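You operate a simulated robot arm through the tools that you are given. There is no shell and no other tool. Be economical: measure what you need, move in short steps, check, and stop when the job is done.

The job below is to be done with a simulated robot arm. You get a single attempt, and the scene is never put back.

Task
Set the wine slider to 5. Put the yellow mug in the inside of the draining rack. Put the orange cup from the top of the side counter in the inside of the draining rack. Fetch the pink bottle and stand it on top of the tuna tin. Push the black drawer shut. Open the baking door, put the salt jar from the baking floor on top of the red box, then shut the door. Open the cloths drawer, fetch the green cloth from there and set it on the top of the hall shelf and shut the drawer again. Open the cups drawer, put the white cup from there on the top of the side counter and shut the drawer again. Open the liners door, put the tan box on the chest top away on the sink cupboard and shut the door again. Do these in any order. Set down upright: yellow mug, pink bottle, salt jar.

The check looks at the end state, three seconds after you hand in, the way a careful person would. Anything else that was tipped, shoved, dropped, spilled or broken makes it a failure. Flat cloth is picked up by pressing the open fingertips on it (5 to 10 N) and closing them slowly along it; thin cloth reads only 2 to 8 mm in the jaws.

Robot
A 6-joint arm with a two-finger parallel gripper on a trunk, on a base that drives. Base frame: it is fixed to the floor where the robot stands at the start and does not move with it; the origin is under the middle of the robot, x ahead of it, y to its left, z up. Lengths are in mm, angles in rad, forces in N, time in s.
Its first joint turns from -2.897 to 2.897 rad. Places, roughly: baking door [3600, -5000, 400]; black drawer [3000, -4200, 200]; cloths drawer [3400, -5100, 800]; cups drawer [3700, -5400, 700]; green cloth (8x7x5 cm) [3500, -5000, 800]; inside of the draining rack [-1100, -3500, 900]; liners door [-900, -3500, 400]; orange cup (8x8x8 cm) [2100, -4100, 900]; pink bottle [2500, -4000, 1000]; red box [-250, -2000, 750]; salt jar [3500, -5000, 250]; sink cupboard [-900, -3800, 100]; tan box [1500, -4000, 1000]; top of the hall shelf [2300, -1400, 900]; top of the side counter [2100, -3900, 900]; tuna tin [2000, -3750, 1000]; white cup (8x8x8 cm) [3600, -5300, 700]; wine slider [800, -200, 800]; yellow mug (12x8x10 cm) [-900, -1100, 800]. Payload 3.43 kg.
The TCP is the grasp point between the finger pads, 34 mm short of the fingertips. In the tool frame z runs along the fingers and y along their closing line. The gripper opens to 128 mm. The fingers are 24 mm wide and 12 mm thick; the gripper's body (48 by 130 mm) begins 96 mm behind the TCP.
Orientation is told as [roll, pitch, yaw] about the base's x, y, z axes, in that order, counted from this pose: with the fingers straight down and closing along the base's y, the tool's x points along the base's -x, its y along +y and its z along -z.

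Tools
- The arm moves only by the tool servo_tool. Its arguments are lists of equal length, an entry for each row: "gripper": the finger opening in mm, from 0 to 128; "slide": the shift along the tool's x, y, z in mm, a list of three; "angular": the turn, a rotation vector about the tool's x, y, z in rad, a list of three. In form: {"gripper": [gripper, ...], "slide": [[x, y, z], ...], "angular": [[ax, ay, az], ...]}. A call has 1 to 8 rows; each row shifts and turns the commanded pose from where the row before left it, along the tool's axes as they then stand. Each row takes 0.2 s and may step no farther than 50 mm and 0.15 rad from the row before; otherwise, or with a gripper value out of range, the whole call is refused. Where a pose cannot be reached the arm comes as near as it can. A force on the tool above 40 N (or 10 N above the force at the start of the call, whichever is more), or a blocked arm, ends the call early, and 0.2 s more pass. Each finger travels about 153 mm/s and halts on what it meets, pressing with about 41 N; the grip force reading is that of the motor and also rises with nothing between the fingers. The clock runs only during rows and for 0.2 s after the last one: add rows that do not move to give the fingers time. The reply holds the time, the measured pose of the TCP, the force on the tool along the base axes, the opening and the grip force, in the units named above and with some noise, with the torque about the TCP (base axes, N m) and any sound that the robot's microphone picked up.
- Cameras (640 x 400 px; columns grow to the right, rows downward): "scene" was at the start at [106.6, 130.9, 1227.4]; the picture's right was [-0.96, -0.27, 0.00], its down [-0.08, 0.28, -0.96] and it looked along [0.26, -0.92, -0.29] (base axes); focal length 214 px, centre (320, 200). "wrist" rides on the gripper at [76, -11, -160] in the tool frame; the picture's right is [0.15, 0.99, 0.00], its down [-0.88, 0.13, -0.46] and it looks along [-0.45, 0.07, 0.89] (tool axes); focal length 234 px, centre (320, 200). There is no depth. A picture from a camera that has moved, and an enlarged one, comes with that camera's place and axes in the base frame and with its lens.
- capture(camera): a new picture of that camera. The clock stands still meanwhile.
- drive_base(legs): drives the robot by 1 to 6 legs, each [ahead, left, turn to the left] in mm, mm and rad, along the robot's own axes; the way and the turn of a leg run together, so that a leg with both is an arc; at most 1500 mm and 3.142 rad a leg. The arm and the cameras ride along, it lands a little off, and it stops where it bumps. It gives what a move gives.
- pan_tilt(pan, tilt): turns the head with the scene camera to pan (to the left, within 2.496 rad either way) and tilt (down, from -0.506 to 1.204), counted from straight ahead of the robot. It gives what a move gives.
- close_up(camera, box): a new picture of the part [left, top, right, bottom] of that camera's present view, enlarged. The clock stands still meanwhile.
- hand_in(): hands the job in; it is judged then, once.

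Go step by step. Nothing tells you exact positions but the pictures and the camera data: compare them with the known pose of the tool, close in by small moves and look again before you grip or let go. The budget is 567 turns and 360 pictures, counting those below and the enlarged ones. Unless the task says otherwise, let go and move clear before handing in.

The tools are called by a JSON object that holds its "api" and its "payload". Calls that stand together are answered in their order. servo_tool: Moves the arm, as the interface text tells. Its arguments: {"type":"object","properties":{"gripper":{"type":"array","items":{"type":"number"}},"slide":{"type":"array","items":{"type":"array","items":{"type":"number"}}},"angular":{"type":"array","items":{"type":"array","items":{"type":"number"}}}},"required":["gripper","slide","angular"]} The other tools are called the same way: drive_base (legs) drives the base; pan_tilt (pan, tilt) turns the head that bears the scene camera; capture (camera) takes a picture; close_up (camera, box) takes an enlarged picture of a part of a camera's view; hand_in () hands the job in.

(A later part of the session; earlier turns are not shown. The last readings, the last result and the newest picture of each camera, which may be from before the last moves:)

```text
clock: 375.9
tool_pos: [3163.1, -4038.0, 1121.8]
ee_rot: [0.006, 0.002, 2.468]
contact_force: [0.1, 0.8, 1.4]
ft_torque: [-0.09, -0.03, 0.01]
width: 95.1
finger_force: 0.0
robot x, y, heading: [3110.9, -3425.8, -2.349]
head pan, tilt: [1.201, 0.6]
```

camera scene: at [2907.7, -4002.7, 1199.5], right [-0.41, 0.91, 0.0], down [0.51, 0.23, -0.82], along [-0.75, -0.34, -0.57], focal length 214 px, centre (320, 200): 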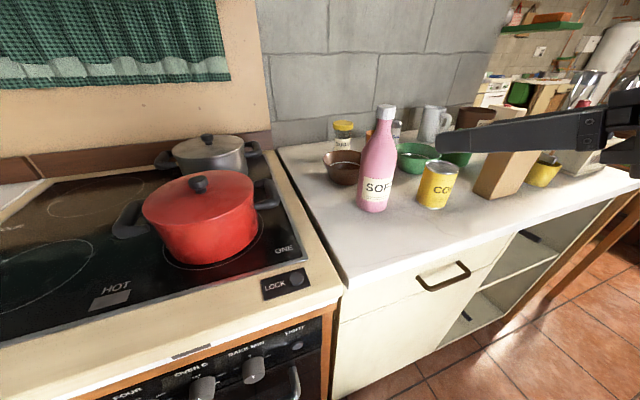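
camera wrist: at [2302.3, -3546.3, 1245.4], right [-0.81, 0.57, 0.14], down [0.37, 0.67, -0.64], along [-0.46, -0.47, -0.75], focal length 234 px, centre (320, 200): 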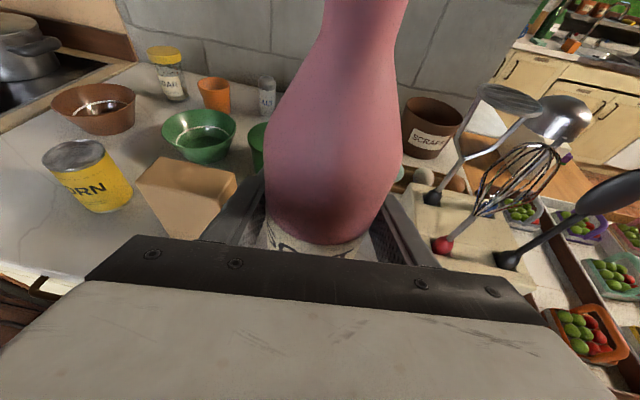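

{"api": "servo_tool", "payload": {"gripper": [95, 95, 95, 95, 95, 95, 95, 95], "slide": [[-20, 43, -5], [-20, 43, -5], [-20, 43, -5], [-20, 43, -5], [-20, 43, -5], [-20, 43, -5], [-20, 43, -5], [-20, 43, -5]], "angular": [[0, 0, 0.092], [0, 0, 0.092], [0, 0, 0.092], [0, 0, 0.092], [0, 0, 0.092], [0, 0, 0.092], [0, 0, 0.092], [0, 0, 0.092]]}}

{"api": "servo_tool", "payload": {"gripper": [95, 95, 95, 95, 95, 95], "slide": [[-20, 43, 0], [-20, 43, 0], [-20, 43, 0], [-20, 43, 0], [-20, 43, 0], [0, 0, 0]], "angular": [[0, 0, 0.092], [0, 0, 0.092], [0, 0, 0.092], [0, 0, 0.092], [0, 0, 0.092], [0, 0, 0]]}}

{"api": "capture", "payload": {"camera": "wrist"}}

```text
clock: 377.7
tool_pos: [2794.1, -4092.1, 1160.2]
ee_rot: [0.003, 0.004, 1.732]
contact_force: [0.5, 0.1, 0.0]
ft_torque: [0.01, 0.0, 0.0]
width: 95.1
finger_force: 0.1
robot x, y, heading: [3110.4, -3431.3, -2.344]
head pan, tilt: [1.201, 0.6]
```

```text
clock: 379.1
tool_pos: [2585.8, -3988.3, 1160.8]
ee_rot: [0.0, 0.002, 1.273]
contact_force: [0.6, -0.3, -0.1]
ft_torque: [0.01, -0.02, -0.02]
width: 94.9
finger_force: 0.2
robot x, y, heading: [3110.8, -3428.8, -2.349]
head pan, tilt: [1.201, 0.6]
```

```text
216 pictures are left
camera wrist: at [2574.6, -4063.8, 1321.4], right [-0.99, 0.15, 0.0], down [0.13, 0.88, 0.45], along [0.07, 0.45, -0.89], focal length 234 px, centre (320, 200)
```

wrist: 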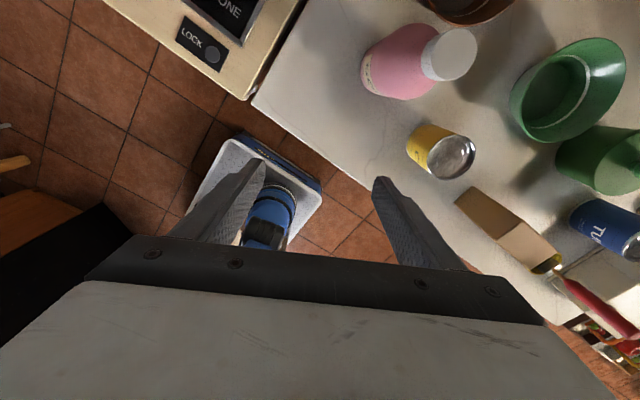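

{"api": "drive_base", "payload": {"legs": [[150, 0, -0.007]]}}

{"api": "capture", "payload": {"camera": "wrist"}}

{"api": "pan_tilt", "payload": {"pan": -0.1, "tilt": 0.3}}

{"api": "capture", "payload": {"camera": "scene"}}

```text
clock: 380.4
tool_pos: [2477.7, -4091.8, 1161.6]
ee_rot: [0.001, 0.004, 1.268]
contact_force: [-0.1, 0.2, 0.0]
ft_torque: [0.0, 0.0, -0.01]
width: 95.1
finger_force: 0.1
robot x, y, heading: [3006.3, -3538.3, -2.358]
head pan, tilt: [1.201, 0.6]
```

```text
215 pictures are left
camera wrist: at [2465.3, -4166.7, 1321.4], right [-0.99, 0.16, 0.0], down [0.14, 0.88, 0.45], along [0.07, 0.45, -0.89], focal length 234 px, centre (320, 200)
```

wrist: 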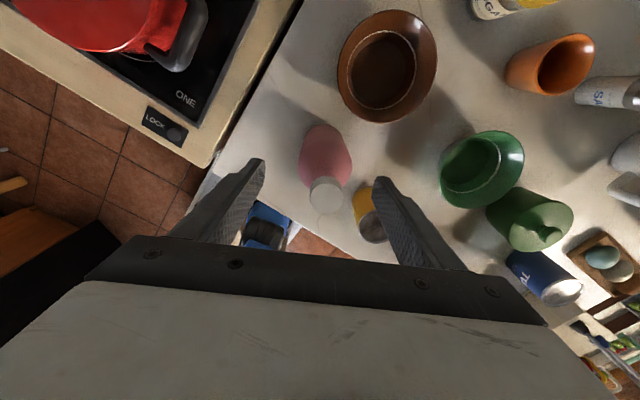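

```text
clock: 381.9
tool_pos: [2476.1, -4091.4, 1162.1]
ee_rot: [0.0, 0.004, 1.267]
contact_force: [0.3, -0.8, -1.3]
ft_torque: [0.0, 0.01, 0.0]
width: 94.8
finger_force: 0.0
robot x, y, heading: [3005.1, -3535.1, -2.357]
head pan, tilt: [-0.099, 0.3]
```

```text
214 pictures are left
camera scene: at [3033.1, -3806.9, 1227.0], right [-0.63, 0.77, 0.0], down [0.23, 0.19, -0.96], along [-0.74, -0.61, -0.3], focal length 214 px, centre (320, 200)
```

scene: 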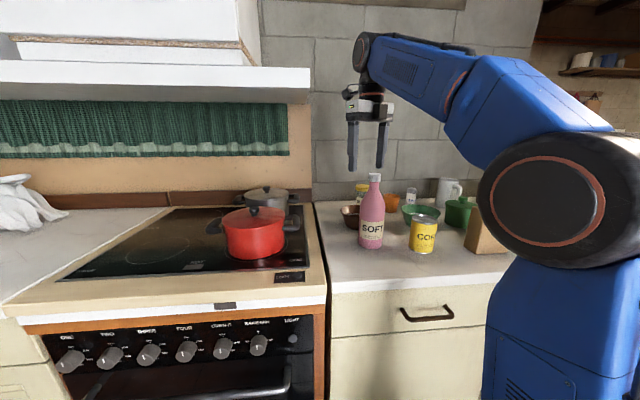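

{"api": "servo_tool", "payload": {"gripper": [70, 70, 70, 70], "slide": [[-23.6, 8.4, 0], [0, 0, 15], [0, 0, 15], [0, 0, 0]], "angular": [[0, 0, 0], [0, 0, 0], [0, 0, 0], [0, 0, 0]]}}

{"api": "capture", "payload": {"camera": "wrist"}}

{"api": "close_up", "payload": {"camera": "scene", "box": [310, 80, 430, 260]}}

```text
clock: 382.9
tool_pos: [2477.7, -4065.8, 1131.6]
ee_rot: [0.0, 0.006, 1.268]
contact_force: [0.6, -0.2, 0.0]
ft_torque: [-0.01, -0.01, 0.01]
width: 70.2
finger_force: 0.0
robot x, y, heading: [3006.4, -3536.9, -2.352]
head pan, tilt: [-0.099, 0.3]
```

```text
213 pictures are left
camera wrist: at [2465.2, -4141.1, 1290.7], right [-0.99, 0.16, 0.0], down [0.14, 0.88, 0.45], along [0.07, 0.45, -0.89], focal length 234 px, centre (320, 200)
```

wrist: 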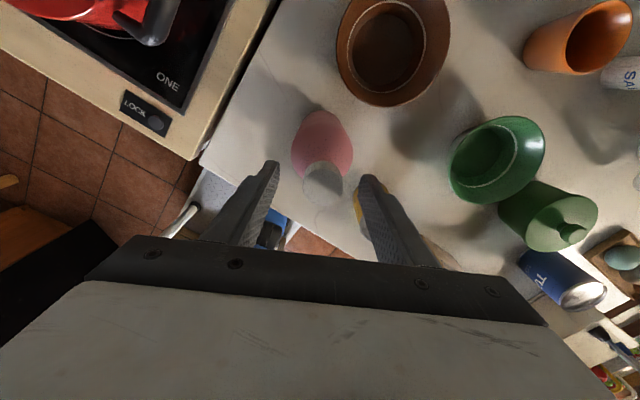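

```text
2.22 times, centred on (370, 170) of scene
camera zoom: at [3033.1, -3806.8, 1227.0], right [-0.63, 0.77, 0.0], down [0.23, 0.19, -0.96], along [-0.74, -0.61, -0.3], focal length 477 px, centre (209, 267)
```

zoom: 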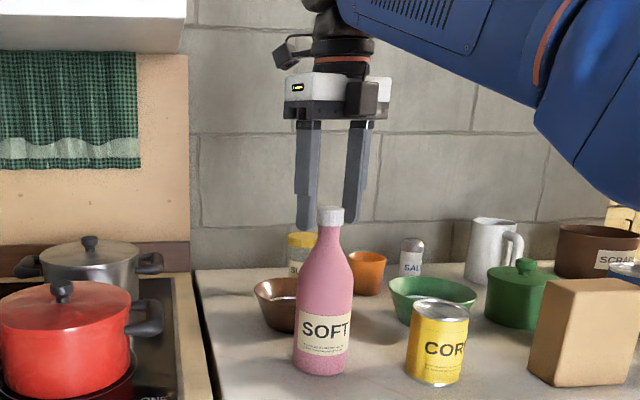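

{"api": "servo_tool", "payload": {"gripper": [70, 60, 50, 40, 30, 25, 25], "slide": [[0, 2, 10], [0, 0, 8], [0, 0, 0], [0, 0, 0], [0, 0, 0], [0, 0, 0], [0, 0, 0]], "angular": [[0, 0, 0], [0, 0, 0], [0, 0, 0], [0, 0, 0], [0, 0, 0], [0, 0, 0], [0, 0, 0]]}}

{"api": "close_up", "payload": {"camera": "scene", "box": [310, 80, 430, 260]}}

{"api": "capture", "payload": {"camera": "wrist"}}

```text
clock: 384.5
tool_pos: [2475.0, -4066.2, 1113.0]
ee_rot: [0.001, 0.005, 1.268]
contact_force: [-1.9, 1.8, 0.1]
ft_torque: [-0.01, 0.32, -0.05]
width: 32.6
finger_force: 41.1
robot x, y, heading: [3004.6, -3538.0, -2.359]
head pan, tilt: [-0.099, 0.3]
```

```text
2.22 times, centred on (370, 170) of scene
camera zoom: at [3033.0, -3806.8, 1227.0], right [-0.63, 0.77, 0.0], down [0.23, 0.19, -0.96], along [-0.74, -0.61, -0.3], focal length 477 px, centre (209, 267)
```

zoom: 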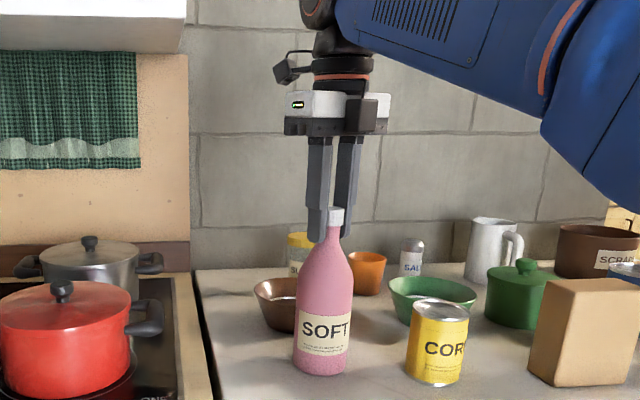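

```text
210 pictures are left
camera wrist: at [2463.1, -4140.9, 1272.8], right [-0.99, 0.16, 0.0], down [0.14, 0.88, 0.45], along [0.07, 0.45, -0.89], focal length 234 px, centre (320, 200)
```

wrist: 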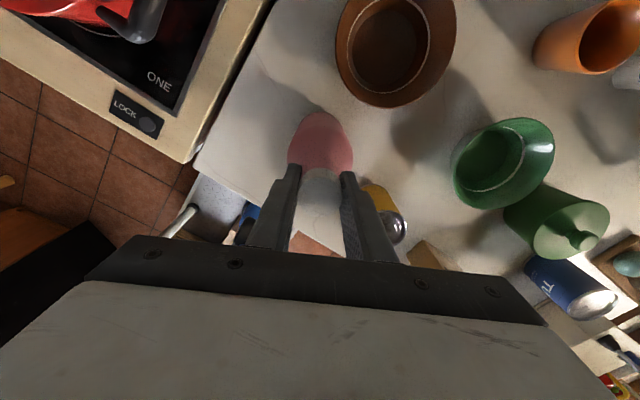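

{"api": "servo_tool", "payload": {"gripper": [20, 20, 20, 20, 20, 20, 20, 20], "slide": [[0, 0, -6], [0, 0, -8], [0, 0, -8], [0, 0, -8], [0, 0, -8], [0, 0, -8], [0, 0, -8], [0, 0, -8]], "angular": [[0, 0, 0], [0, 0, 0], [0, 0, 0], [0, 0, 0], [0, 0, 0], [0, 0, 0], [0, 0, 0], [0, 0, 0]]}}

{"api": "servo_tool", "payload": {"gripper": [20, 20, 20, 20, 20, 20, 20], "slide": [[0, 0, -8], [0, 0, -8], [0, 0, -8], [0, 0, -8], [0, 0, -8], [0, 0, -8], [0, 0, -8]], "angular": [[0, 0, 0], [0, 0, 0], [0, 0, 0], [0, 0, 0], [0, 0, 0], [0, 0, 0], [0, 0, 0]]}}

{"api": "close_up", "payload": {"camera": "scene", "box": [310, 80, 430, 260]}}

```text
clock: 386.3
tool_pos: [2473.9, -4064.8, 1171.2]
ee_rot: [0.0, 0.008, 1.267]
contact_force: [0.2, -0.4, -7.2]
ft_torque: [0.01, -0.01, 0.0]
width: 32.6
finger_force: 41.2
robot x, y, heading: [3007.6, -3536.1, -2.354]
head pan, tilt: [-0.099, 0.3]
```

```text
clock: 387.9
tool_pos: [2473.2, -4066.5, 1170.5]
ee_rot: [0.002, 0.008, 1.268]
contact_force: [-0.1, 0.5, -6.9]
ft_torque: [-0.02, -0.01, 0.0]
width: 32.8
finger_force: 40.6
out of reach, approached as far as the arm can: row 1, 2, 3, 4, 5, 6, 7
robot x, y, heading: [3003.3, -3532.9, -2.357]
head pan, tilt: [-0.099, 0.3]
```

```text
2.22 times, centred on (370, 170) of scene
camera zoom: at [3032.9, -3807.0, 1227.0], right [-0.63, 0.77, 0.0], down [0.23, 0.19, -0.96], along [-0.74, -0.61, -0.3], focal length 477 px, centre (209, 267)
```

zoom: 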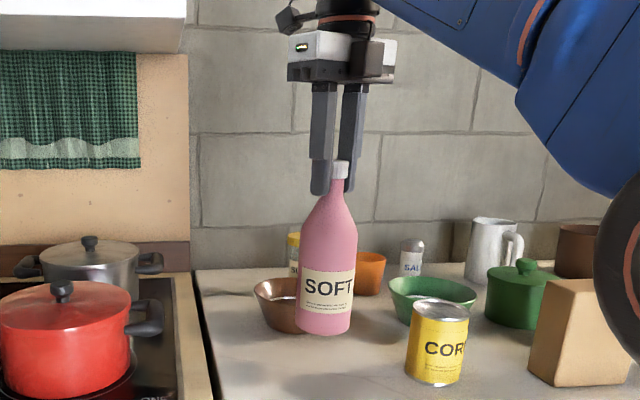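

{"api": "drive_base", "payload": {"legs": [[-120, 0, 0]]}}

{"api": "servo_tool", "payload": {"gripper": [20, 20, 20, 20, 20, 20, 20, 20], "slide": [[12, 7, -8], [12, 7, -8], [12, 7, -8], [12, 7, -8], [12, 7, -8], [12, 7, -8], [0, 0, -8], [0, 0, -8]], "angular": [[0, 0, 0], [0, 0, 0], [0, 0, 0], [0, 0, 0], [0, 0, 0], [0, 0, 0], [0, 0, 0], [0, 0, 0]]}}

```text
clock: 389.2
tool_pos: [2559.5, -3980.6, 1170.8]
ee_rot: [0.001, 0.009, 1.268]
contact_force: [-1.0, 0.3, -6.8]
ft_torque: [0.03, 0.01, -0.01]
width: 32.3
finger_force: 41.2
robot x, y, heading: [3093.4, -3452.5, -2.355]
head pan, tilt: [-0.099, 0.3]
```

```text
clock: 391.0
tool_pos: [2507.6, -4024.8, 1161.7]
ee_rot: [0.002, 0.014, 1.268]
contact_force: [0.0, -0.4, -7.4]
ft_torque: [0.02, 0.0, -0.02]
width: 32.4
finger_force: 40.7
out of reach, approached as far as the arm can: row 1, 2, 3, 4, 5, 6, 7, 8
robot x, y, heading: [3087.5, -3447.8, -2.356]
head pan, tilt: [-0.099, 0.3]
```

{"api": "servo_tool", "payload": {"gripper": [20, 20, 20, 20, 20, 20], "slide": [[0, 0, 8], [0, 0, 8], [0, 0, 8], [0, 0, 8], [0, 0, 8], [0, 0, 0]], "angular": [[0, 0, 0], [0, 0, 0], [0, 0, 0], [0, 0, 0], [0, 0, 0], [0, 0, 0]]}}

{"api": "servo_tool", "payload": {"gripper": [20, 20, 20, 20], "slide": [[0, 0, 4], [0, 0, 3], [0, 0, 3], [0, 0, 0]], "angular": [[0, 0, 0], [0, 0, 0], [0, 0, 0], [0, 0, 0]]}}

{"api": "capture", "payload": {"camera": "scene"}}

```text
clock: 392.4
tool_pos: [2507.4, -4023.3, 1122.6]
ee_rot: [0.001, 0.01, 1.267]
contact_force: [-0.2, -0.2, -7.0]
ft_torque: [0.01, -0.01, -0.02]
width: 32.8
finger_force: 40.9
robot x, y, heading: [3090.2, -3448.2, -2.359]
head pan, tilt: [-0.099, 0.3]
```

```text
clock: 393.4
tool_pos: [2507.6, -4024.6, 1113.2]
ee_rot: [0.002, 0.011, 1.266]
contact_force: [-0.1, -2.2, 4.7]
ft_torque: [-0.26, -0.16, -0.07]
width: 32.7
finger_force: 41.2
robot x, y, heading: [3091.6, -3449.8, -2.357]
head pan, tilt: [-0.099, 0.3]
```

```text
208 pictures are left
camera scene: at [3119.0, -3721.0, 1227.0], right [-0.63, 0.77, 0.0], down [0.23, 0.19, -0.96], along [-0.74, -0.61, -0.3], focal length 214 px, centre (320, 200)
```

scene: 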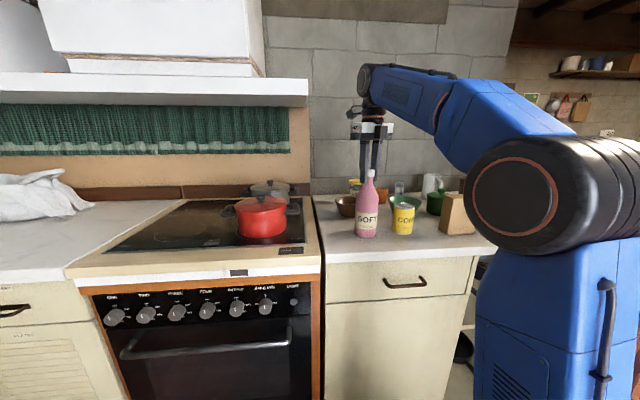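

{"api": "servo_tool", "payload": {"gripper": [35, 45, 60, 70], "slide": [[0, 0, 0], [0, 0, 0], [0, 0, 0], [0, 0, 0]], "angular": [[0, 0, 0], [0, 0, 0], [0, 0, 0], [0, 0, 0]]}}

{"api": "servo_tool", "payload": {"gripper": [80, 80, 80, 80, 80], "slide": [[0, 0, -15], [0, 0, -15], [0, 0, -15], [0, 0, 0], [0, 0, 0]], "angular": [[0, 0, 0], [0, 0, 0], [0, 0, 0], [0, 0, 0], [0, 0, 0]]}}

{"api": "drive_base", "payload": {"legs": [[-200, 0, 0]]}}

{"api": "servo_tool", "payload": {"gripper": [80, 80, 80, 80, 80, 80, 80, 80], "slide": [[0, 0, 0], [0, 0, 0], [0, 0, 0], [0, 0, 0], [0, 0, 0], [0, 0, 0], [0, 0, 0], [0, 0, 0]], "angular": [[0, 0, 0.12], [0, 0, 0.12], [0, 0, 0.05], [0, 0.14, 0], [0, 0.14, 0], [0, 0.14, 0], [0, 0.14, 0], [0, 0.14, 0]]}}

{"api": "servo_tool", "payload": {"gripper": [80, 80, 80, 80], "slide": [[0, 0, 0], [0, 0, 0], [0, 0, 0], [0, 0, 0]], "angular": [[0, 0.14, 0], [0, 0.14, 0], [0, 0.14, 0], [0, 0.13, 0]]}}

{"api": "capture", "payload": {"camera": "wrist"}}

```text
clock: 394.4
tool_pos: [2508.2, -4023.8, 1111.8]
ee_rot: [0.002, 0.009, 1.267]
contact_force: [0.1, -0.5, 0.6]
ft_torque: [0.0, -0.03, 0.01]
width: 69.8
finger_force: 0.0
robot x, y, heading: [3091.3, -3453.7, -2.354]
head pan, tilt: [-0.099, 0.3]
```

```text
clock: 395.6
tool_pos: [2507.8, -4024.7, 1157.3]
ee_rot: [0.002, 0.009, 1.267]
contact_force: [0.0, 0.7, -0.3]
ft_torque: [-0.01, 0.02, 0.0]
width: 79.8
finger_force: 0.1
robot x, y, heading: [3089.9, -3455.3, -2.351]
head pan, tilt: [-0.099, 0.3]
```

```text
clock: 397.1
tool_pos: [2650.1, -3884.1, 1157.4]
ee_rot: [0.003, 0.008, 1.267]
contact_force: [-0.4, 0.9, 0.1]
ft_torque: [0.0, 0.03, -0.02]
width: 80.1
finger_force: 0.0
robot x, y, heading: [3230.7, -3309.6, -2.351]
head pan, tilt: [-0.099, 0.3]
```

```text
clock: 398.9
tool_pos: [2649.9, -3883.9, 1157.8]
ee_rot: [-0.002, 0.711, 1.032]
contact_force: [-1.1, -0.8, 0.0]
ft_torque: [0.01, -0.03, 0.0]
width: 80.1
finger_force: 0.0
out of reach, approached as far as the arm can: row 3
robot x, y, heading: [3231.6, -3307.4, -2.353]
head pan, tilt: [-0.099, 0.3]
```

```text
clock: 399.9
tool_pos: [2650.2, -3884.2, 1158.6]
ee_rot: [-0.006, 1.261, 1.029]
contact_force: [-0.3, -0.4, 0.7]
ft_torque: [0.02, 0.0, -0.01]
width: 80.2
finger_force: 0.0
robot x, y, heading: [3228.7, -3310.2, -2.36]
head pan, tilt: [-0.099, 0.3]
```

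```text
207 pictures are left
camera wrist: at [2725.4, -3779.8, 1278.8], right [-0.87, 0.47, 0.14], down [0.25, 0.67, -0.7], along [-0.42, -0.58, -0.7], focal length 234 px, centre (320, 200)
```

wrist: 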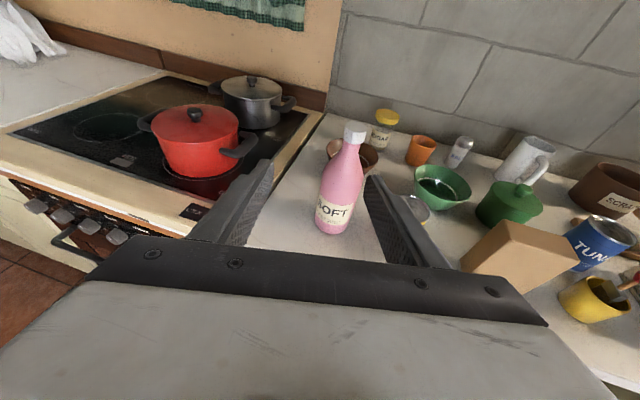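

{"api": "servo_tool", "payload": {"gripper": [70, 70, 70, 70, 70], "slide": [[0, 25, 10], [0, 25, 20], [0, 0, 35], [1, 0, 35], [0, 0, 35]], "angular": [[0, 0, 0], [0, 0, 0], [0, 0, 0], [0, 0, 0], [0, 0, 0]]}}

{"api": "capture", "payload": {"camera": "wrist"}}

{"api": "close_up", "payload": {"camera": "scene", "box": [310, 100, 470, 240]}}

```text
clock: 401.1
tool_pos: [2542.7, -3967.3, 1117.9]
ee_rot: [-0.002, 1.26, 1.031]
contact_force: [0.1, 0.1, -0.1]
ft_torque: [0.0, -0.02, 0.0]
width: 70.1
finger_force: 0.0
robot x, y, heading: [3233.3, -3311.1, -2.346]
head pan, tilt: [-0.099, 0.3]
```

```text
206 pictures are left
camera wrist: at [2617.9, -3863.0, 1238.9], right [-0.87, 0.47, 0.14], down [0.25, 0.67, -0.7], along [-0.42, -0.58, -0.7], focal length 234 px, centre (320, 200)
```

wrist: 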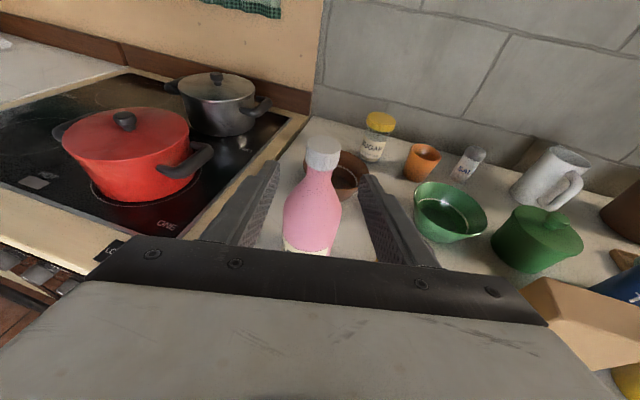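

```text
2.86 times, centred on (390, 170) of scene
camera zoom: at [3259.9, -3579.8, 1227.1], right [-0.63, 0.77, 0.0], down [0.23, 0.19, -0.96], along [-0.74, -0.61, -0.3], focal length 613 px, centre (120, 286)
```

zoom: 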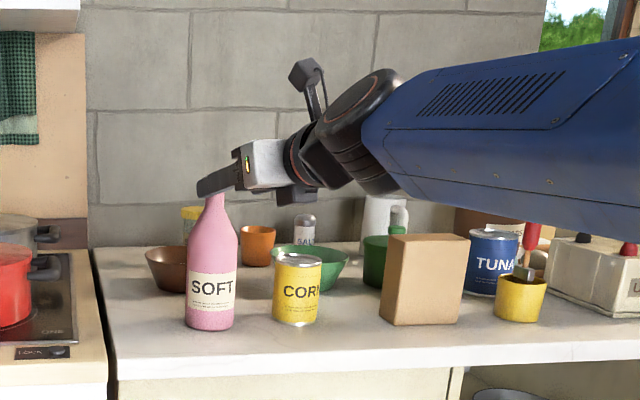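

{"api": "servo_tool", "payload": {"gripper": [70, 70, 70, 70], "slide": [[0, 0, 25], [0, 0, 25], [0, 0, 18], [0, 0, 0]], "angular": [[0, 0, 0], [0, 0, 0], [0, 0, 0], [0, 0, 0]]}}

{"api": "capture", "payload": {"camera": "wrist"}}

{"api": "close_up", "payload": {"camera": "scene", "box": [310, 100, 470, 240]}}

```text
clock: 402.1
tool_pos: [2508.5, -4024.1, 1095.9]
ee_rot: [-0.004, 1.256, 1.028]
contact_force: [0.1, -0.4, 0.1]
ft_torque: [-0.01, 0.01, 0.0]
width: 70.1
finger_force: 0.0
robot x, y, heading: [3228.5, -3310.8, -2.355]
head pan, tilt: [-0.099, 0.3]
```

```text
204 pictures are left
camera wrist: at [2584.0, -3919.2, 1217.2], right [-0.87, 0.47, 0.14], down [0.25, 0.67, -0.7], along [-0.42, -0.58, -0.7], focal length 234 px, centre (320, 200)
```

wrist: 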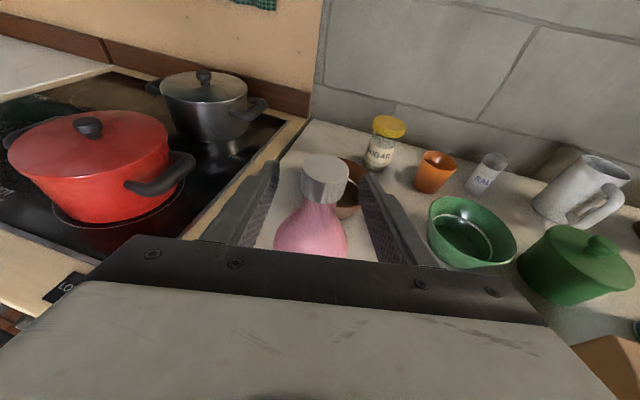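

```text
2.86 times, centred on (390, 170) of scene
camera zoom: at [3259.7, -3580.1, 1227.0], right [-0.64, 0.77, 0.0], down [0.23, 0.19, -0.96], along [-0.74, -0.61, -0.3], focal length 613 px, centre (120, 286)
```

zoom: 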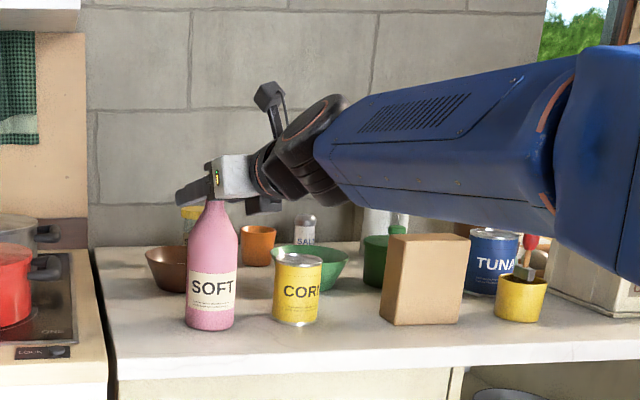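

{"api": "servo_tool", "payload": {"gripper": [60, 50, 40, 30, 25, 20, 20], "slide": [[0, 2, 0], [0, 0, 0], [0, 0, 0], [0, 0, 0], [0, 0, 0], [0, 0, 0], [0, 0, 0]], "angular": [[0, 0, 0], [0, 0, 0], [0, 0, 0], [0, 0, 0], [0, 0, 0], [0, 0, 0], [0, 0, 0]]}}

{"api": "servo_tool", "payload": {"gripper": [20, 20, 20, 20, 20, 20, 20, 20], "slide": [[5.7, 0, -1.9], [7.6, 0, -2.5], [7.6, 0, -2.5], [7.6, 0, -2.5], [7.6, 0, -2.5], [7.6, 0, -2.5], [7.6, 0, -2.5], [7.6, 0, -2.5]], "angular": [[0, 0, 0], [0, 0, 0], [0, 0, 0], [0, 0, 0], [0, 0, 0], [0, 0, 0], [0, 0, 0], [0, 0, 0]]}}

{"api": "close_up", "payload": {"camera": "scene", "box": [310, 100, 470, 240]}}

{"api": "capture", "payload": {"camera": "wrist"}}

```text
clock: 403.8
tool_pos: [2506.2, -4023.3, 1096.5]
ee_rot: [-0.004, 1.259, 1.029]
contact_force: [1.8, -2.1, 0.8]
ft_torque: [-0.21, -0.13, 0.04]
width: 32.3
finger_force: 40.9
robot x, y, heading: [3229.6, -3311.2, -2.358]
head pan, tilt: [-0.099, 0.3]
```

```text
clock: 405.6
tool_pos: [2507.5, -4023.2, 1158.5]
ee_rot: [-0.005, 1.261, 1.028]
contact_force: [-0.4, -0.1, -7.1]
ft_torque: [0.0, 0.0, -0.04]
width: 32.7
finger_force: 41.0
robot x, y, heading: [3233.8, -3311.7, -2.356]
head pan, tilt: [-0.099, 0.3]
```

```text
2.86 times, centred on (390, 170) of scene
camera zoom: at [3259.4, -3580.3, 1227.0], right [-0.64, 0.77, 0.0], down [0.23, 0.19, -0.96], along [-0.74, -0.61, -0.3], focal length 613 px, centre (120, 286)
```

zoom: 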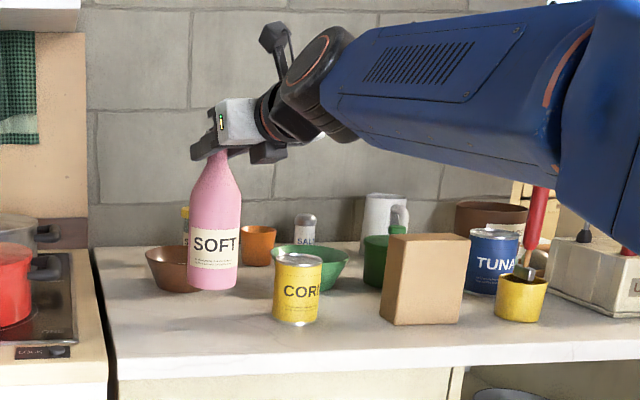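

```text
201 pictures are left
camera wrist: at [2581.7, -3918.9, 1279.8], right [-0.87, 0.47, 0.14], down [0.25, 0.67, -0.7], along [-0.42, -0.57, -0.7], focal length 234 px, centre (320, 200)
```

wrist: 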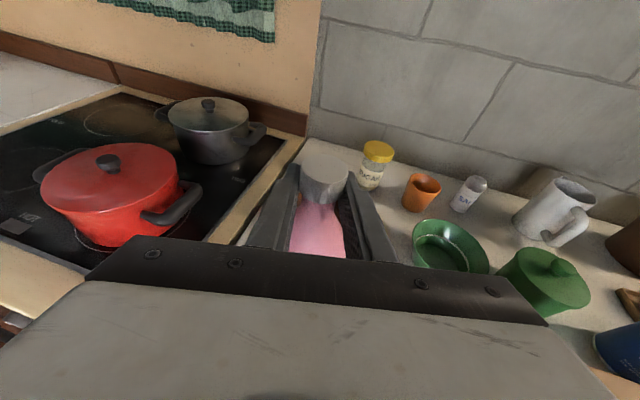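

{"api": "servo_tool", "payload": {"gripper": [20, 20, 20, 20, 20, 20, 20, 20], "slide": [[9.5, 0, -3], [9.5, 0, -3], [9.5, 0, -3], [9.5, 0, -3], [9.5, 0, -3], [9.5, 0, -3], [9.5, 0, -3], [9.5, 0, -3]], "angular": [[0, 0, 0], [0, 0, 0], [0, 0, 0], [0, 0, 0], [0, 0, 0], [0, 0, 0], [0, 0, 0], [0, 0, 0]]}}

{"api": "drive_base", "payload": {"legs": [[140, 0, 0]]}}

{"api": "pan_tilt", "payload": {"pan": -0.3, "tilt": 0.3}}

{"api": "capture", "payload": {"camera": "scene"}}

{"api": "capture", "payload": {"camera": "wrist"}}

```text
clock: 407.4
tool_pos: [2505.4, -4022.5, 1238.8]
ee_rot: [-0.001, 1.26, 1.033]
contact_force: [-0.3, -0.5, -7.3]
ft_torque: [0.03, -0.02, 0.01]
width: 32.0
finger_force: 41.2
robot x, y, heading: [3230.5, -3309.3, -2.354]
head pan, tilt: [-0.099, 0.3]
```

```text
clock: 408.7
tool_pos: [2405.4, -4123.6, 1236.6]
ee_rot: [-0.004, 1.259, 1.03]
contact_force: [-0.1, 0.0, -7.7]
ft_torque: [0.03, 0.01, -0.03]
width: 32.1
finger_force: 40.5
robot x, y, heading: [3131.0, -3415.5, -2.358]
head pan, tilt: [-0.099, 0.3]
```

```text
clock: 409.4
tool_pos: [2405.2, -4125.1, 1237.4]
ee_rot: [-0.003, 1.257, 1.03]
contact_force: [1.0, -0.5, -7.2]
ft_torque: [-0.04, -0.08, -0.02]
width: 32.3
finger_force: 41.3
robot x, y, heading: [3134.3, -3408.2, -2.352]
head pan, tilt: [-0.3, 0.3]
```

```text
200 pictures are left
camera scene: at [3148.9, -3665.4, 1227.0], right [-0.47, 0.88, 0.0], down [0.26, 0.14, -0.96], along [-0.84, -0.45, -0.3], focal length 214 px, centre (320, 200)
```

scene: 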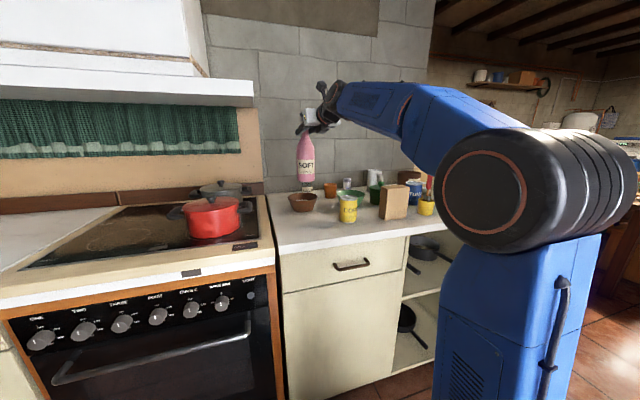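

```text
199 pictures are left
camera wrist: at [2481.2, -4019.6, 1359.0], right [-0.87, 0.47, 0.14], down [0.25, 0.67, -0.7], along [-0.42, -0.57, -0.7], focal length 234 px, centre (320, 200)
```

wrist: 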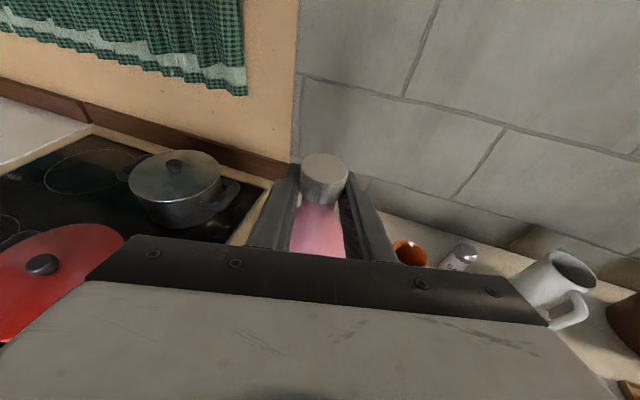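

{"api": "drive_base", "payload": {"legs": [[0, -480, 0]]}}

{"api": "capture", "payload": {"camera": "scene"}}

{"api": "capture", "payload": {"camera": "wrist"}}

```text
clock: 412.3
tool_pos: [2064.0, -3781.0, 1236.1]
ee_rot: [-0.003, 1.257, 1.024]
contact_force: [-0.4, 0.5, -8.0]
ft_torque: [0.05, -0.03, -0.01]
width: 32.4
finger_force: 40.7
robot x, y, heading: [2794.6, -3070.5, -2.362]
head pan, tilt: [-0.3, 0.3]
```

```text
198 pictures are left
camera scene: at [2809.8, -3327.4, 1227.0], right [-0.46, 0.89, 0.0], down [0.26, 0.14, -0.96], along [-0.85, -0.44, -0.3], focal length 214 px, centre (320, 200)
```

scene: 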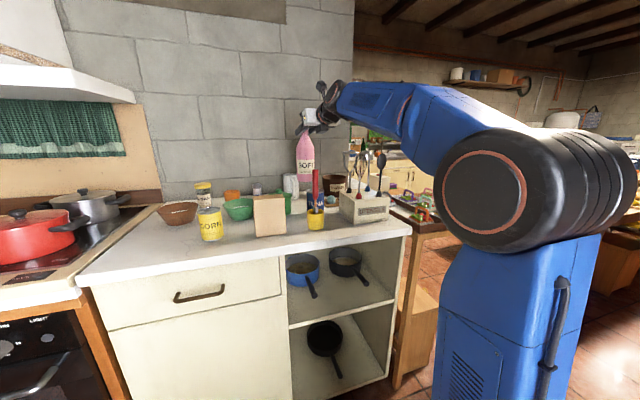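

```text
197 pictures are left
camera wrist: at [2139.9, -3677.3, 1359.1], right [-0.87, 0.47, 0.14], down [0.25, 0.67, -0.7], along [-0.42, -0.57, -0.7], focal length 234 px, centre (320, 200)
```

wrist: 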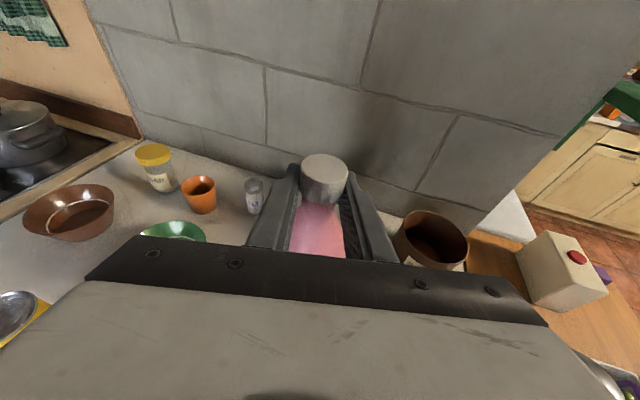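

{"api": "close_up", "payload": {"camera": "scene", "box": [240, 80, 420, 240]}}

```text
2.50 times, centred on (330, 160) of scene
camera zoom: at [2809.8, -3327.4, 1227.0], right [-0.46, 0.89, 0.0], down [0.26, 0.14, -0.96], along [-0.85, -0.44, -0.3], focal length 536 px, centre (295, 300)
```

zoom: 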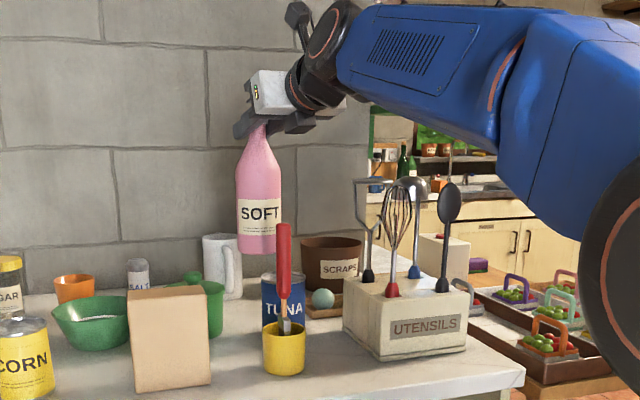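

{"api": "servo_tool", "payload": {"gripper": [20, 20, 20, 20], "slide": [[-3, 9.5, -10], [-3, 9.5, -10], [-3, 9.5, -9], [0, 0, 0]], "angular": [[0, 0, 0], [0, 0, 0], [0, 0, 0], [0, 0, 0]]}}

{"api": "close_up", "payload": {"camera": "scene", "box": [270, 120, 370, 220]}}

{"api": "pan_tilt", "payload": {"pan": 0.15, "tilt": 0.3}}

{"api": "capture", "payload": {"camera": "scene"}}

```text
clock: 413.3
tool_pos: [2053.7, -3742.0, 1235.8]
ee_rot: [-0.004, 1.258, 1.023]
contact_force: [-0.4, 0.3, -6.7]
ft_torque: [0.05, -0.02, 0.01]
width: 32.3
finger_force: 41.3
robot x, y, heading: [2794.7, -3076.0, -2.363]
head pan, tilt: [-0.3, 0.3]
```

```text
4.00 times, centred on (320, 170) of scene
camera zoom: at [2809.8, -3327.4, 1227.0], right [-0.46, 0.89, 0.0], down [0.26, 0.14, -0.96], along [-0.85, -0.44, -0.3], focal length 858 px, centre (320, 320)
```

zoom: 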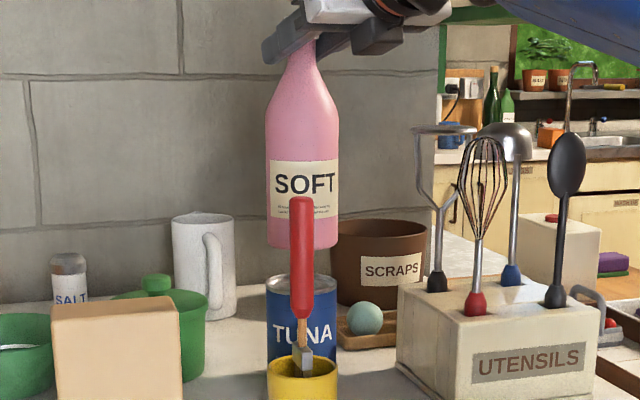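

```text
clock: 414.2
tool_pos: [2054.8, -3741.8, 1237.9]
ee_rot: [-0.004, 1.259, 1.023]
contact_force: [-0.2, -0.5, -7.5]
ft_torque: [0.02, -0.03, 0.0]
width: 32.1
finger_force: 41.0
robot x, y, heading: [2792.0, -3070.5, -2.362]
head pan, tilt: [0.15, 0.3]
```

```text
194 pictures are left
camera scene: at [2836.8, -3359.1, 1227.0], right [-0.8, 0.6, 0.0], down [0.18, 0.24, -0.96], along [-0.57, -0.77, -0.3], focal length 214 px, centre (320, 200)
```

scene: 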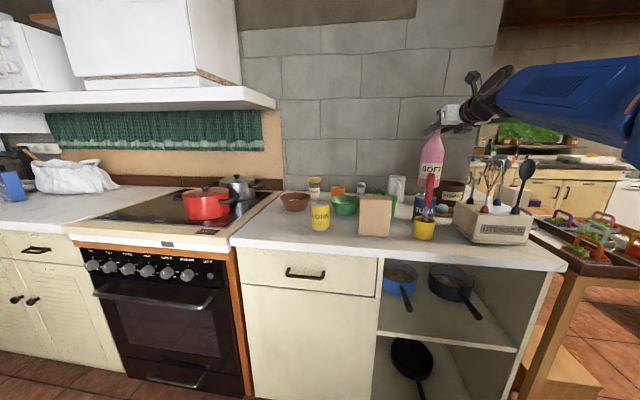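

{"api": "servo_tool", "payload": {"gripper": [20, 20, 20, 20], "slide": [[-7.6, 0, 2.4], [-7.6, 0, 2.4], [-7.6, 0, 2.4], [0, 0, 0]], "angular": [[0, 0, 0], [0, 0, 0], [0, 0, 0], [0, 0, 0]]}}

{"api": "pan_tilt", "payload": {"pan": -0.3, "tilt": 0.3}}

{"api": "close_up", "payload": {"camera": "scene", "box": [270, 120, 370, 220]}}

```text
clock: 415.2
tool_pos: [2055.4, -3740.9, 1214.7]
ee_rot: [-0.003, 1.259, 1.024]
contact_force: [0.8, 0.2, -6.5]
ft_torque: [0.01, -0.01, -0.03]
width: 32.3
finger_force: 40.9
robot x, y, heading: [2792.3, -3073.2, -2.363]
head pan, tilt: [0.15, 0.3]
```

```text
clock: 416.1
tool_pos: [2054.9, -3741.2, 1213.8]
ee_rot: [-0.004, 1.258, 1.026]
contact_force: [-0.3, 0.0, -7.1]
ft_torque: [-0.01, -0.01, -0.02]
width: 32.4
finger_force: 40.6
robot x, y, heading: [2792.5, -3074.6, -2.361]
head pan, tilt: [-0.3, 0.3]
```

```text
4.00 times, centred on (320, 170) of scene
camera zoom: at [2809.8, -3327.5, 1227.0], right [-0.46, 0.89, 0.0], down [0.26, 0.14, -0.96], along [-0.85, -0.44, -0.3], focal length 858 px, centre (320, 320)
```

zoom: 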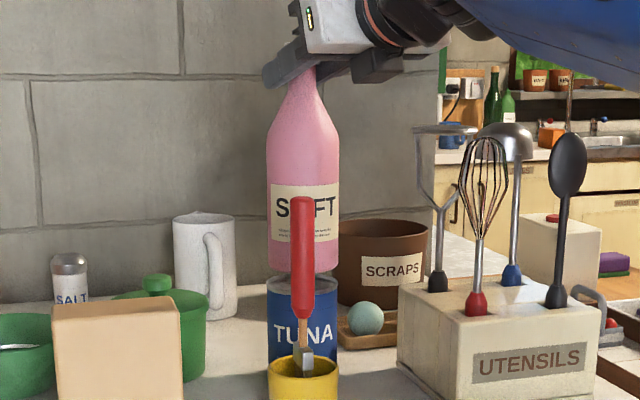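

{"api": "servo_tool", "payload": {"gripper": [20, 20, 20, 20], "slide": [[-3.8, 0, 1.2], [-3.8, 0, 1.2], [-2.9, 0, 0.9], [0, 0, 0]], "angular": [[0, 0, 0], [0, 0, 0], [0, 0, 0], [0, 0, 0]]}}

{"api": "servo_tool", "payload": {"gripper": [20, 20, 20], "slide": [[-2.9, 0, 0.9], [-1.9, 0, 0.6], [0, 0, 0]], "angular": [[0, 0, 0], [0, 0, 0], [0, 0, 0]]}}

```text
clock: 417.1
tool_pos: [2055.8, -3739.4, 1204.2]
ee_rot: [-0.003, 1.26, 1.024]
contact_force: [0.5, 0.3, -7.6]
ft_torque: [0.0, 0.0, 0.03]
width: 32.5
finger_force: 40.7
robot x, y, heading: [2793.0, -3071.0, -2.359]
head pan, tilt: [-0.3, 0.3]
```

```text
clock: 417.9
tool_pos: [2056.2, -3738.8, 1201.1]
ee_rot: [-0.001, 1.264, 1.026]
contact_force: [-2.6, -6.0, 23.2]
ft_torque: [-0.59, 0.31, 0.1]
width: 32.5
finger_force: 40.9
robot x, y, heading: [2797.3, -3073.2, -2.364]
head pan, tilt: [-0.3, 0.3]
```

{"api": "close_up", "payload": {"camera": "scene", "box": [270, 120, 370, 220]}}

```text
4.00 times, centred on (320, 170) of scene
camera zoom: at [2810.5, -3326.9, 1227.1], right [-0.46, 0.89, 0.0], down [0.26, 0.14, -0.96], along [-0.85, -0.44, -0.3], focal length 858 px, centre (320, 320)
```

zoom: 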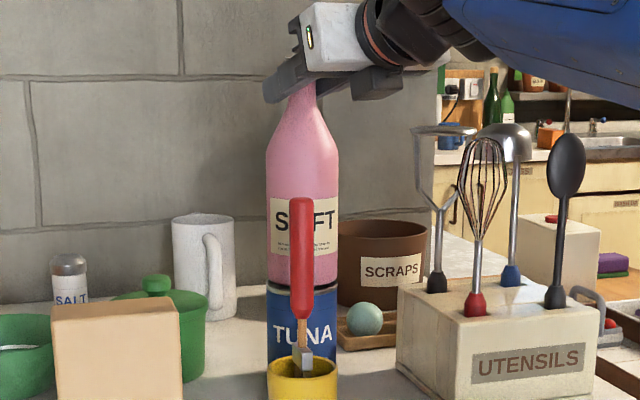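

{"api": "servo_tool", "payload": {"gripper": [20, 30, 33, 36, 40, 50], "slide": [[1.9, 0, -0.6], [0, 0, 0], [0, 0, 0], [0, 0, 0], [0, 0, 0], [0, 0, 0]], "angular": [[0, 0, 0], [0, 0, 0], [0, 0, 0], [0, 0, 0], [0, 0, 0], [0, 0, 0]]}}

{"api": "close_up", "payload": {"camera": "scene", "box": [270, 120, 370, 220]}}

```text
clock: 419.3
tool_pos: [2055.1, -3740.8, 1200.2]
ee_rot: [-0.004, 1.259, 1.025]
contact_force: [-0.4, -0.7, -0.3]
ft_torque: [0.0, -0.02, -0.01]
width: 49.7
finger_force: 0.1
robot x, y, heading: [2794.9, -3071.6, -2.359]
head pan, tilt: [-0.3, 0.3]
```

```text
4.00 times, centred on (320, 170) of scene
camera zoom: at [2810.0, -3327.2, 1227.0], right [-0.46, 0.89, 0.0], down [0.26, 0.14, -0.96], along [-0.85, -0.44, -0.3], focal length 858 px, centre (320, 320)
```

zoom: 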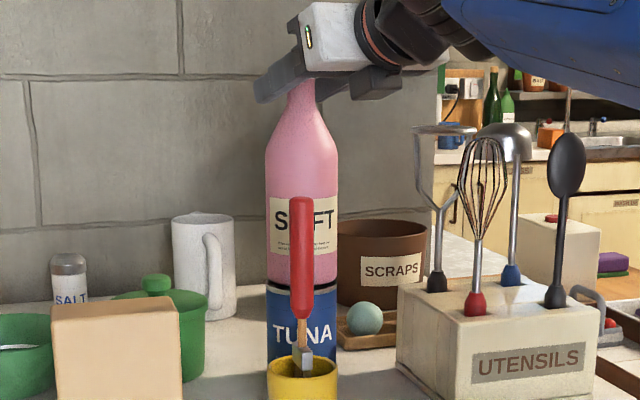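

{"api": "servo_tool", "payload": {"gripper": [64, 68, 68, 68, 68, 68, 68, 68], "slide": [[0, 0, 0], [0, 0, -10], [0, 0, -20], [0, 0, -30], [0, 0, -40], [0, 0, -40], [0, 0, -40], [0, 0, -20]], "angular": [[0, 0, 0], [0, 0, 0], [0, 0, 0], [0, 0, 0], [0, 0, 0], [0, 0, 0], [0, 0, 0], [0, 0, 0]]}}

{"api": "capture", "payload": {"camera": "wrist"}}

{"api": "close_up", "payload": {"camera": "scene", "box": [270, 120, 370, 220]}}

```text
clock: 421.1
tool_pos: [2153.6, -3578.6, 1263.0]
ee_rot: [-0.004, 1.259, 1.022]
contact_force: [0.0, -0.3, -0.1]
ft_torque: [0.01, 0.0, -0.03]
width: 67.9
finger_force: 0.1
robot x, y, heading: [2792.1, -3074.9, -2.357]
head pan, tilt: [-0.3, 0.3]
```

```text
190 pictures are left
camera wrist: at [2229.1, -3473.4, 1383.7], right [-0.87, 0.47, 0.14], down [0.25, 0.67, -0.7], along [-0.42, -0.57, -0.7], focal length 234 px, centre (320, 200)
```

wrist: 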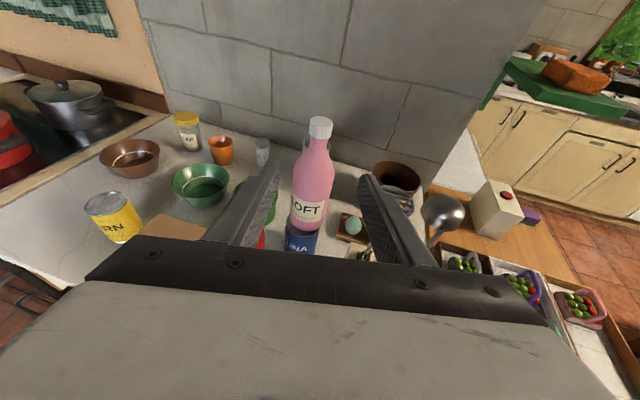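

```text
4.00 times, centred on (320, 170) of scene
camera zoom: at [2809.9, -3327.3, 1227.0], right [-0.46, 0.89, 0.0], down [0.26, 0.14, -0.96], along [-0.85, -0.44, -0.3], focal length 858 px, centre (320, 320)
```

zoom: 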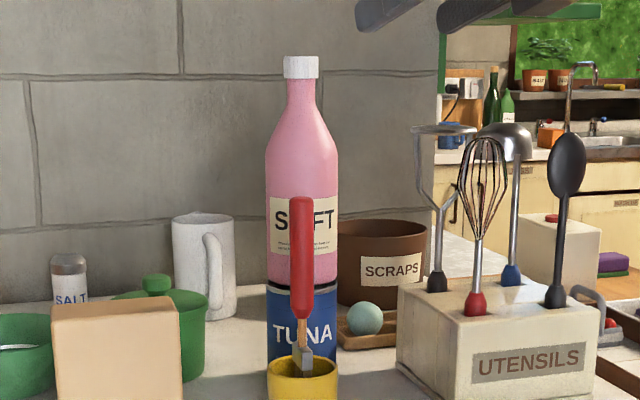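

{"api": "drive_base", "payload": {"legs": [[0, 240, 0]]}}

{"api": "servo_tool", "payload": {"gripper": [68, 68, 68, 68, 68, 68, 68, 68], "slide": [[-30, 0, 10], [-30, 0, 10], [-30, 0, 10], [-30, 0, 10], [0, 0, 0], [0, 0, 0], [0, 0, 0], [0, 0, 0]], "angular": [[0, 0, 0], [0, 0, 0], [0, 0, 0], [0, 0, 0], [0, -0.14, 0], [0, -0.14, 0], [0, -0.14, 0], [0, -0.14, 0]]}}

{"api": "servo_tool", "payload": {"gripper": [68, 68, 68, 68, 68, 68, 68, 68], "slide": [[0, 0, 0], [0, 0, 0], [0, 0, 0], [0, 0, 0], [0, 0, 0], [0, 0, 0], [0, 0, 0], [0, 0, 0]], "angular": [[0, -0.14, 0], [0, -0.14, 0], [0, -0.14, 0], [0, -0.14, 0], [0, -0.14, 0], [0, 0, -0.14], [0, 0, -0.14], [0, 0, -0.14]]}}

{"api": "servo_tool", "payload": {"gripper": [90, 90, 90, 90, 90, 90, 90], "slide": [[0, 0, 0], [0, 0, 0], [0, 0, 0], [0, 0, 0], [0, 0, 0], [0, 0, 0], [0, 0, 0]], "angular": [[0, 0, -0.14], [0, 0, -0.14], [0, 0, -0.14], [0, 0, -0.14], [0, 0, -0.14], [0, 0, -0.14], [0, 0, -0.074]]}}

{"api": "capture", "payload": {"camera": "wrist"}}

```text
clock: 422.8
tool_pos: [2323.7, -3748.6, 1261.8]
ee_rot: [-0.002, 1.258, 1.028]
contact_force: [0.1, -0.3, 0.2]
ft_torque: [-0.04, 0.02, -0.01]
width: 68.0
finger_force: 0.0
robot x, y, heading: [2961.1, -3242.5, -2.358]
head pan, tilt: [-0.3, 0.3]
```

```text
clock: 424.6
tool_pos: [2322.4, -3749.0, 1137.1]
ee_rot: [-0.001, 0.696, 1.028]
contact_force: [-0.4, -0.8, 0.6]
ft_torque: [0.02, 0.02, -0.01]
width: 68.1
finger_force: 0.0
robot x, y, heading: [2963.5, -3241.3, -2.355]
head pan, tilt: [-0.3, 0.3]
```

```text
clock: 426.4
tool_pos: [2322.1, -3749.7, 1136.4]
ee_rot: [-0.002, -0.001, 1.451]
contact_force: [-0.1, -0.5, -0.2]
ft_torque: [0.04, 0.03, -0.01]
width: 68.0
finger_force: 0.0
robot x, y, heading: [2957.9, -3240.5, -2.358]
head pan, tilt: [-0.3, 0.3]
```

```text
clock: 428.0
tool_pos: [2322.7, -3749.4, 1135.2]
ee_rot: [-0.002, 0.0, 2.363]
contact_force: [0.5, 0.5, 0.0]
ft_torque: [0.01, -0.01, 0.01]
width: 89.9
finger_force: 0.0
robot x, y, heading: [2963.1, -3241.3, -2.361]
head pan, tilt: [-0.3, 0.3]
```

```text
188 pictures are left
camera wrist: at [2383.7, -3795.1, 1295.9], right [-0.59, -0.81, 0.0], down [-0.72, 0.52, 0.46], along [-0.37, 0.27, -0.89], focal length 234 px, centre (320, 200)
```

wrist: 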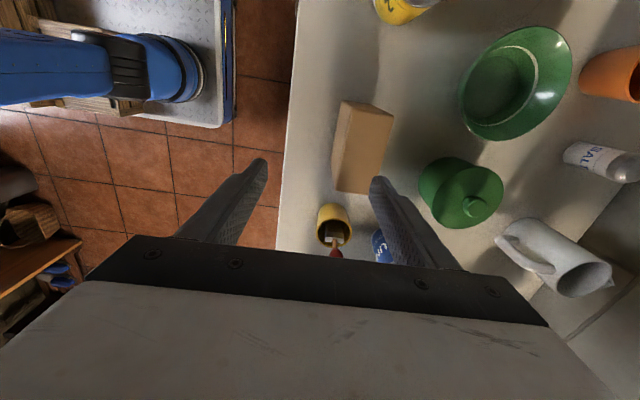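

{"api": "drive_base", "payload": {"legs": [[210, 0, 0]]}}

{"api": "servo_tool", "payload": {"gripper": [90, 90, 90, 90, 90], "slide": [[40, 0, 5], [40, 0, 10], [40, 10, 15], [0, 40, 20], [0, 40, 20]], "angular": [[0, 0, 0], [0, 0, 0], [0, 0, 0], [0, 0, 0], [0, 0, 0]]}}

{"api": "capture", "payload": {"camera": "wrist"}}

```text
clock: 429.7
tool_pos: [2170.2, -3896.4, 1136.4]
ee_rot: [-0.004, -0.001, 2.358]
contact_force: [-0.5, 0.0, -1.0]
ft_torque: [0.08, -0.03, 0.02]
width: 90.0
finger_force: 0.0
robot x, y, heading: [2817.4, -3388.3, -2.361]
head pan, tilt: [-0.3, 0.3]
```

```text
clock: 430.9
tool_pos: [2193.2, -4045.1, 1065.8]
ee_rot: [0.0, 0.0, 2.359]
contact_force: [0.9, 0.8, 0.6]
ft_torque: [-0.08, 0.03, 0.05]
width: 90.1
finger_force: 0.1
robot x, y, heading: [2809.6, -3389.9, -2.359]
head pan, tilt: [-0.3, 0.3]
```

```text
187 pictures are left
camera wrist: at [2255.1, -4091.0, 1225.3], right [-0.59, -0.81, 0.0], down [-0.72, 0.53, 0.46], along [-0.37, 0.27, -0.89], focal length 234 px, centre (320, 200)
```

wrist: 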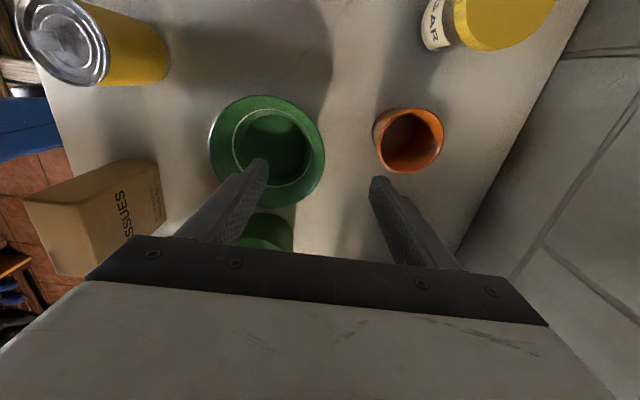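

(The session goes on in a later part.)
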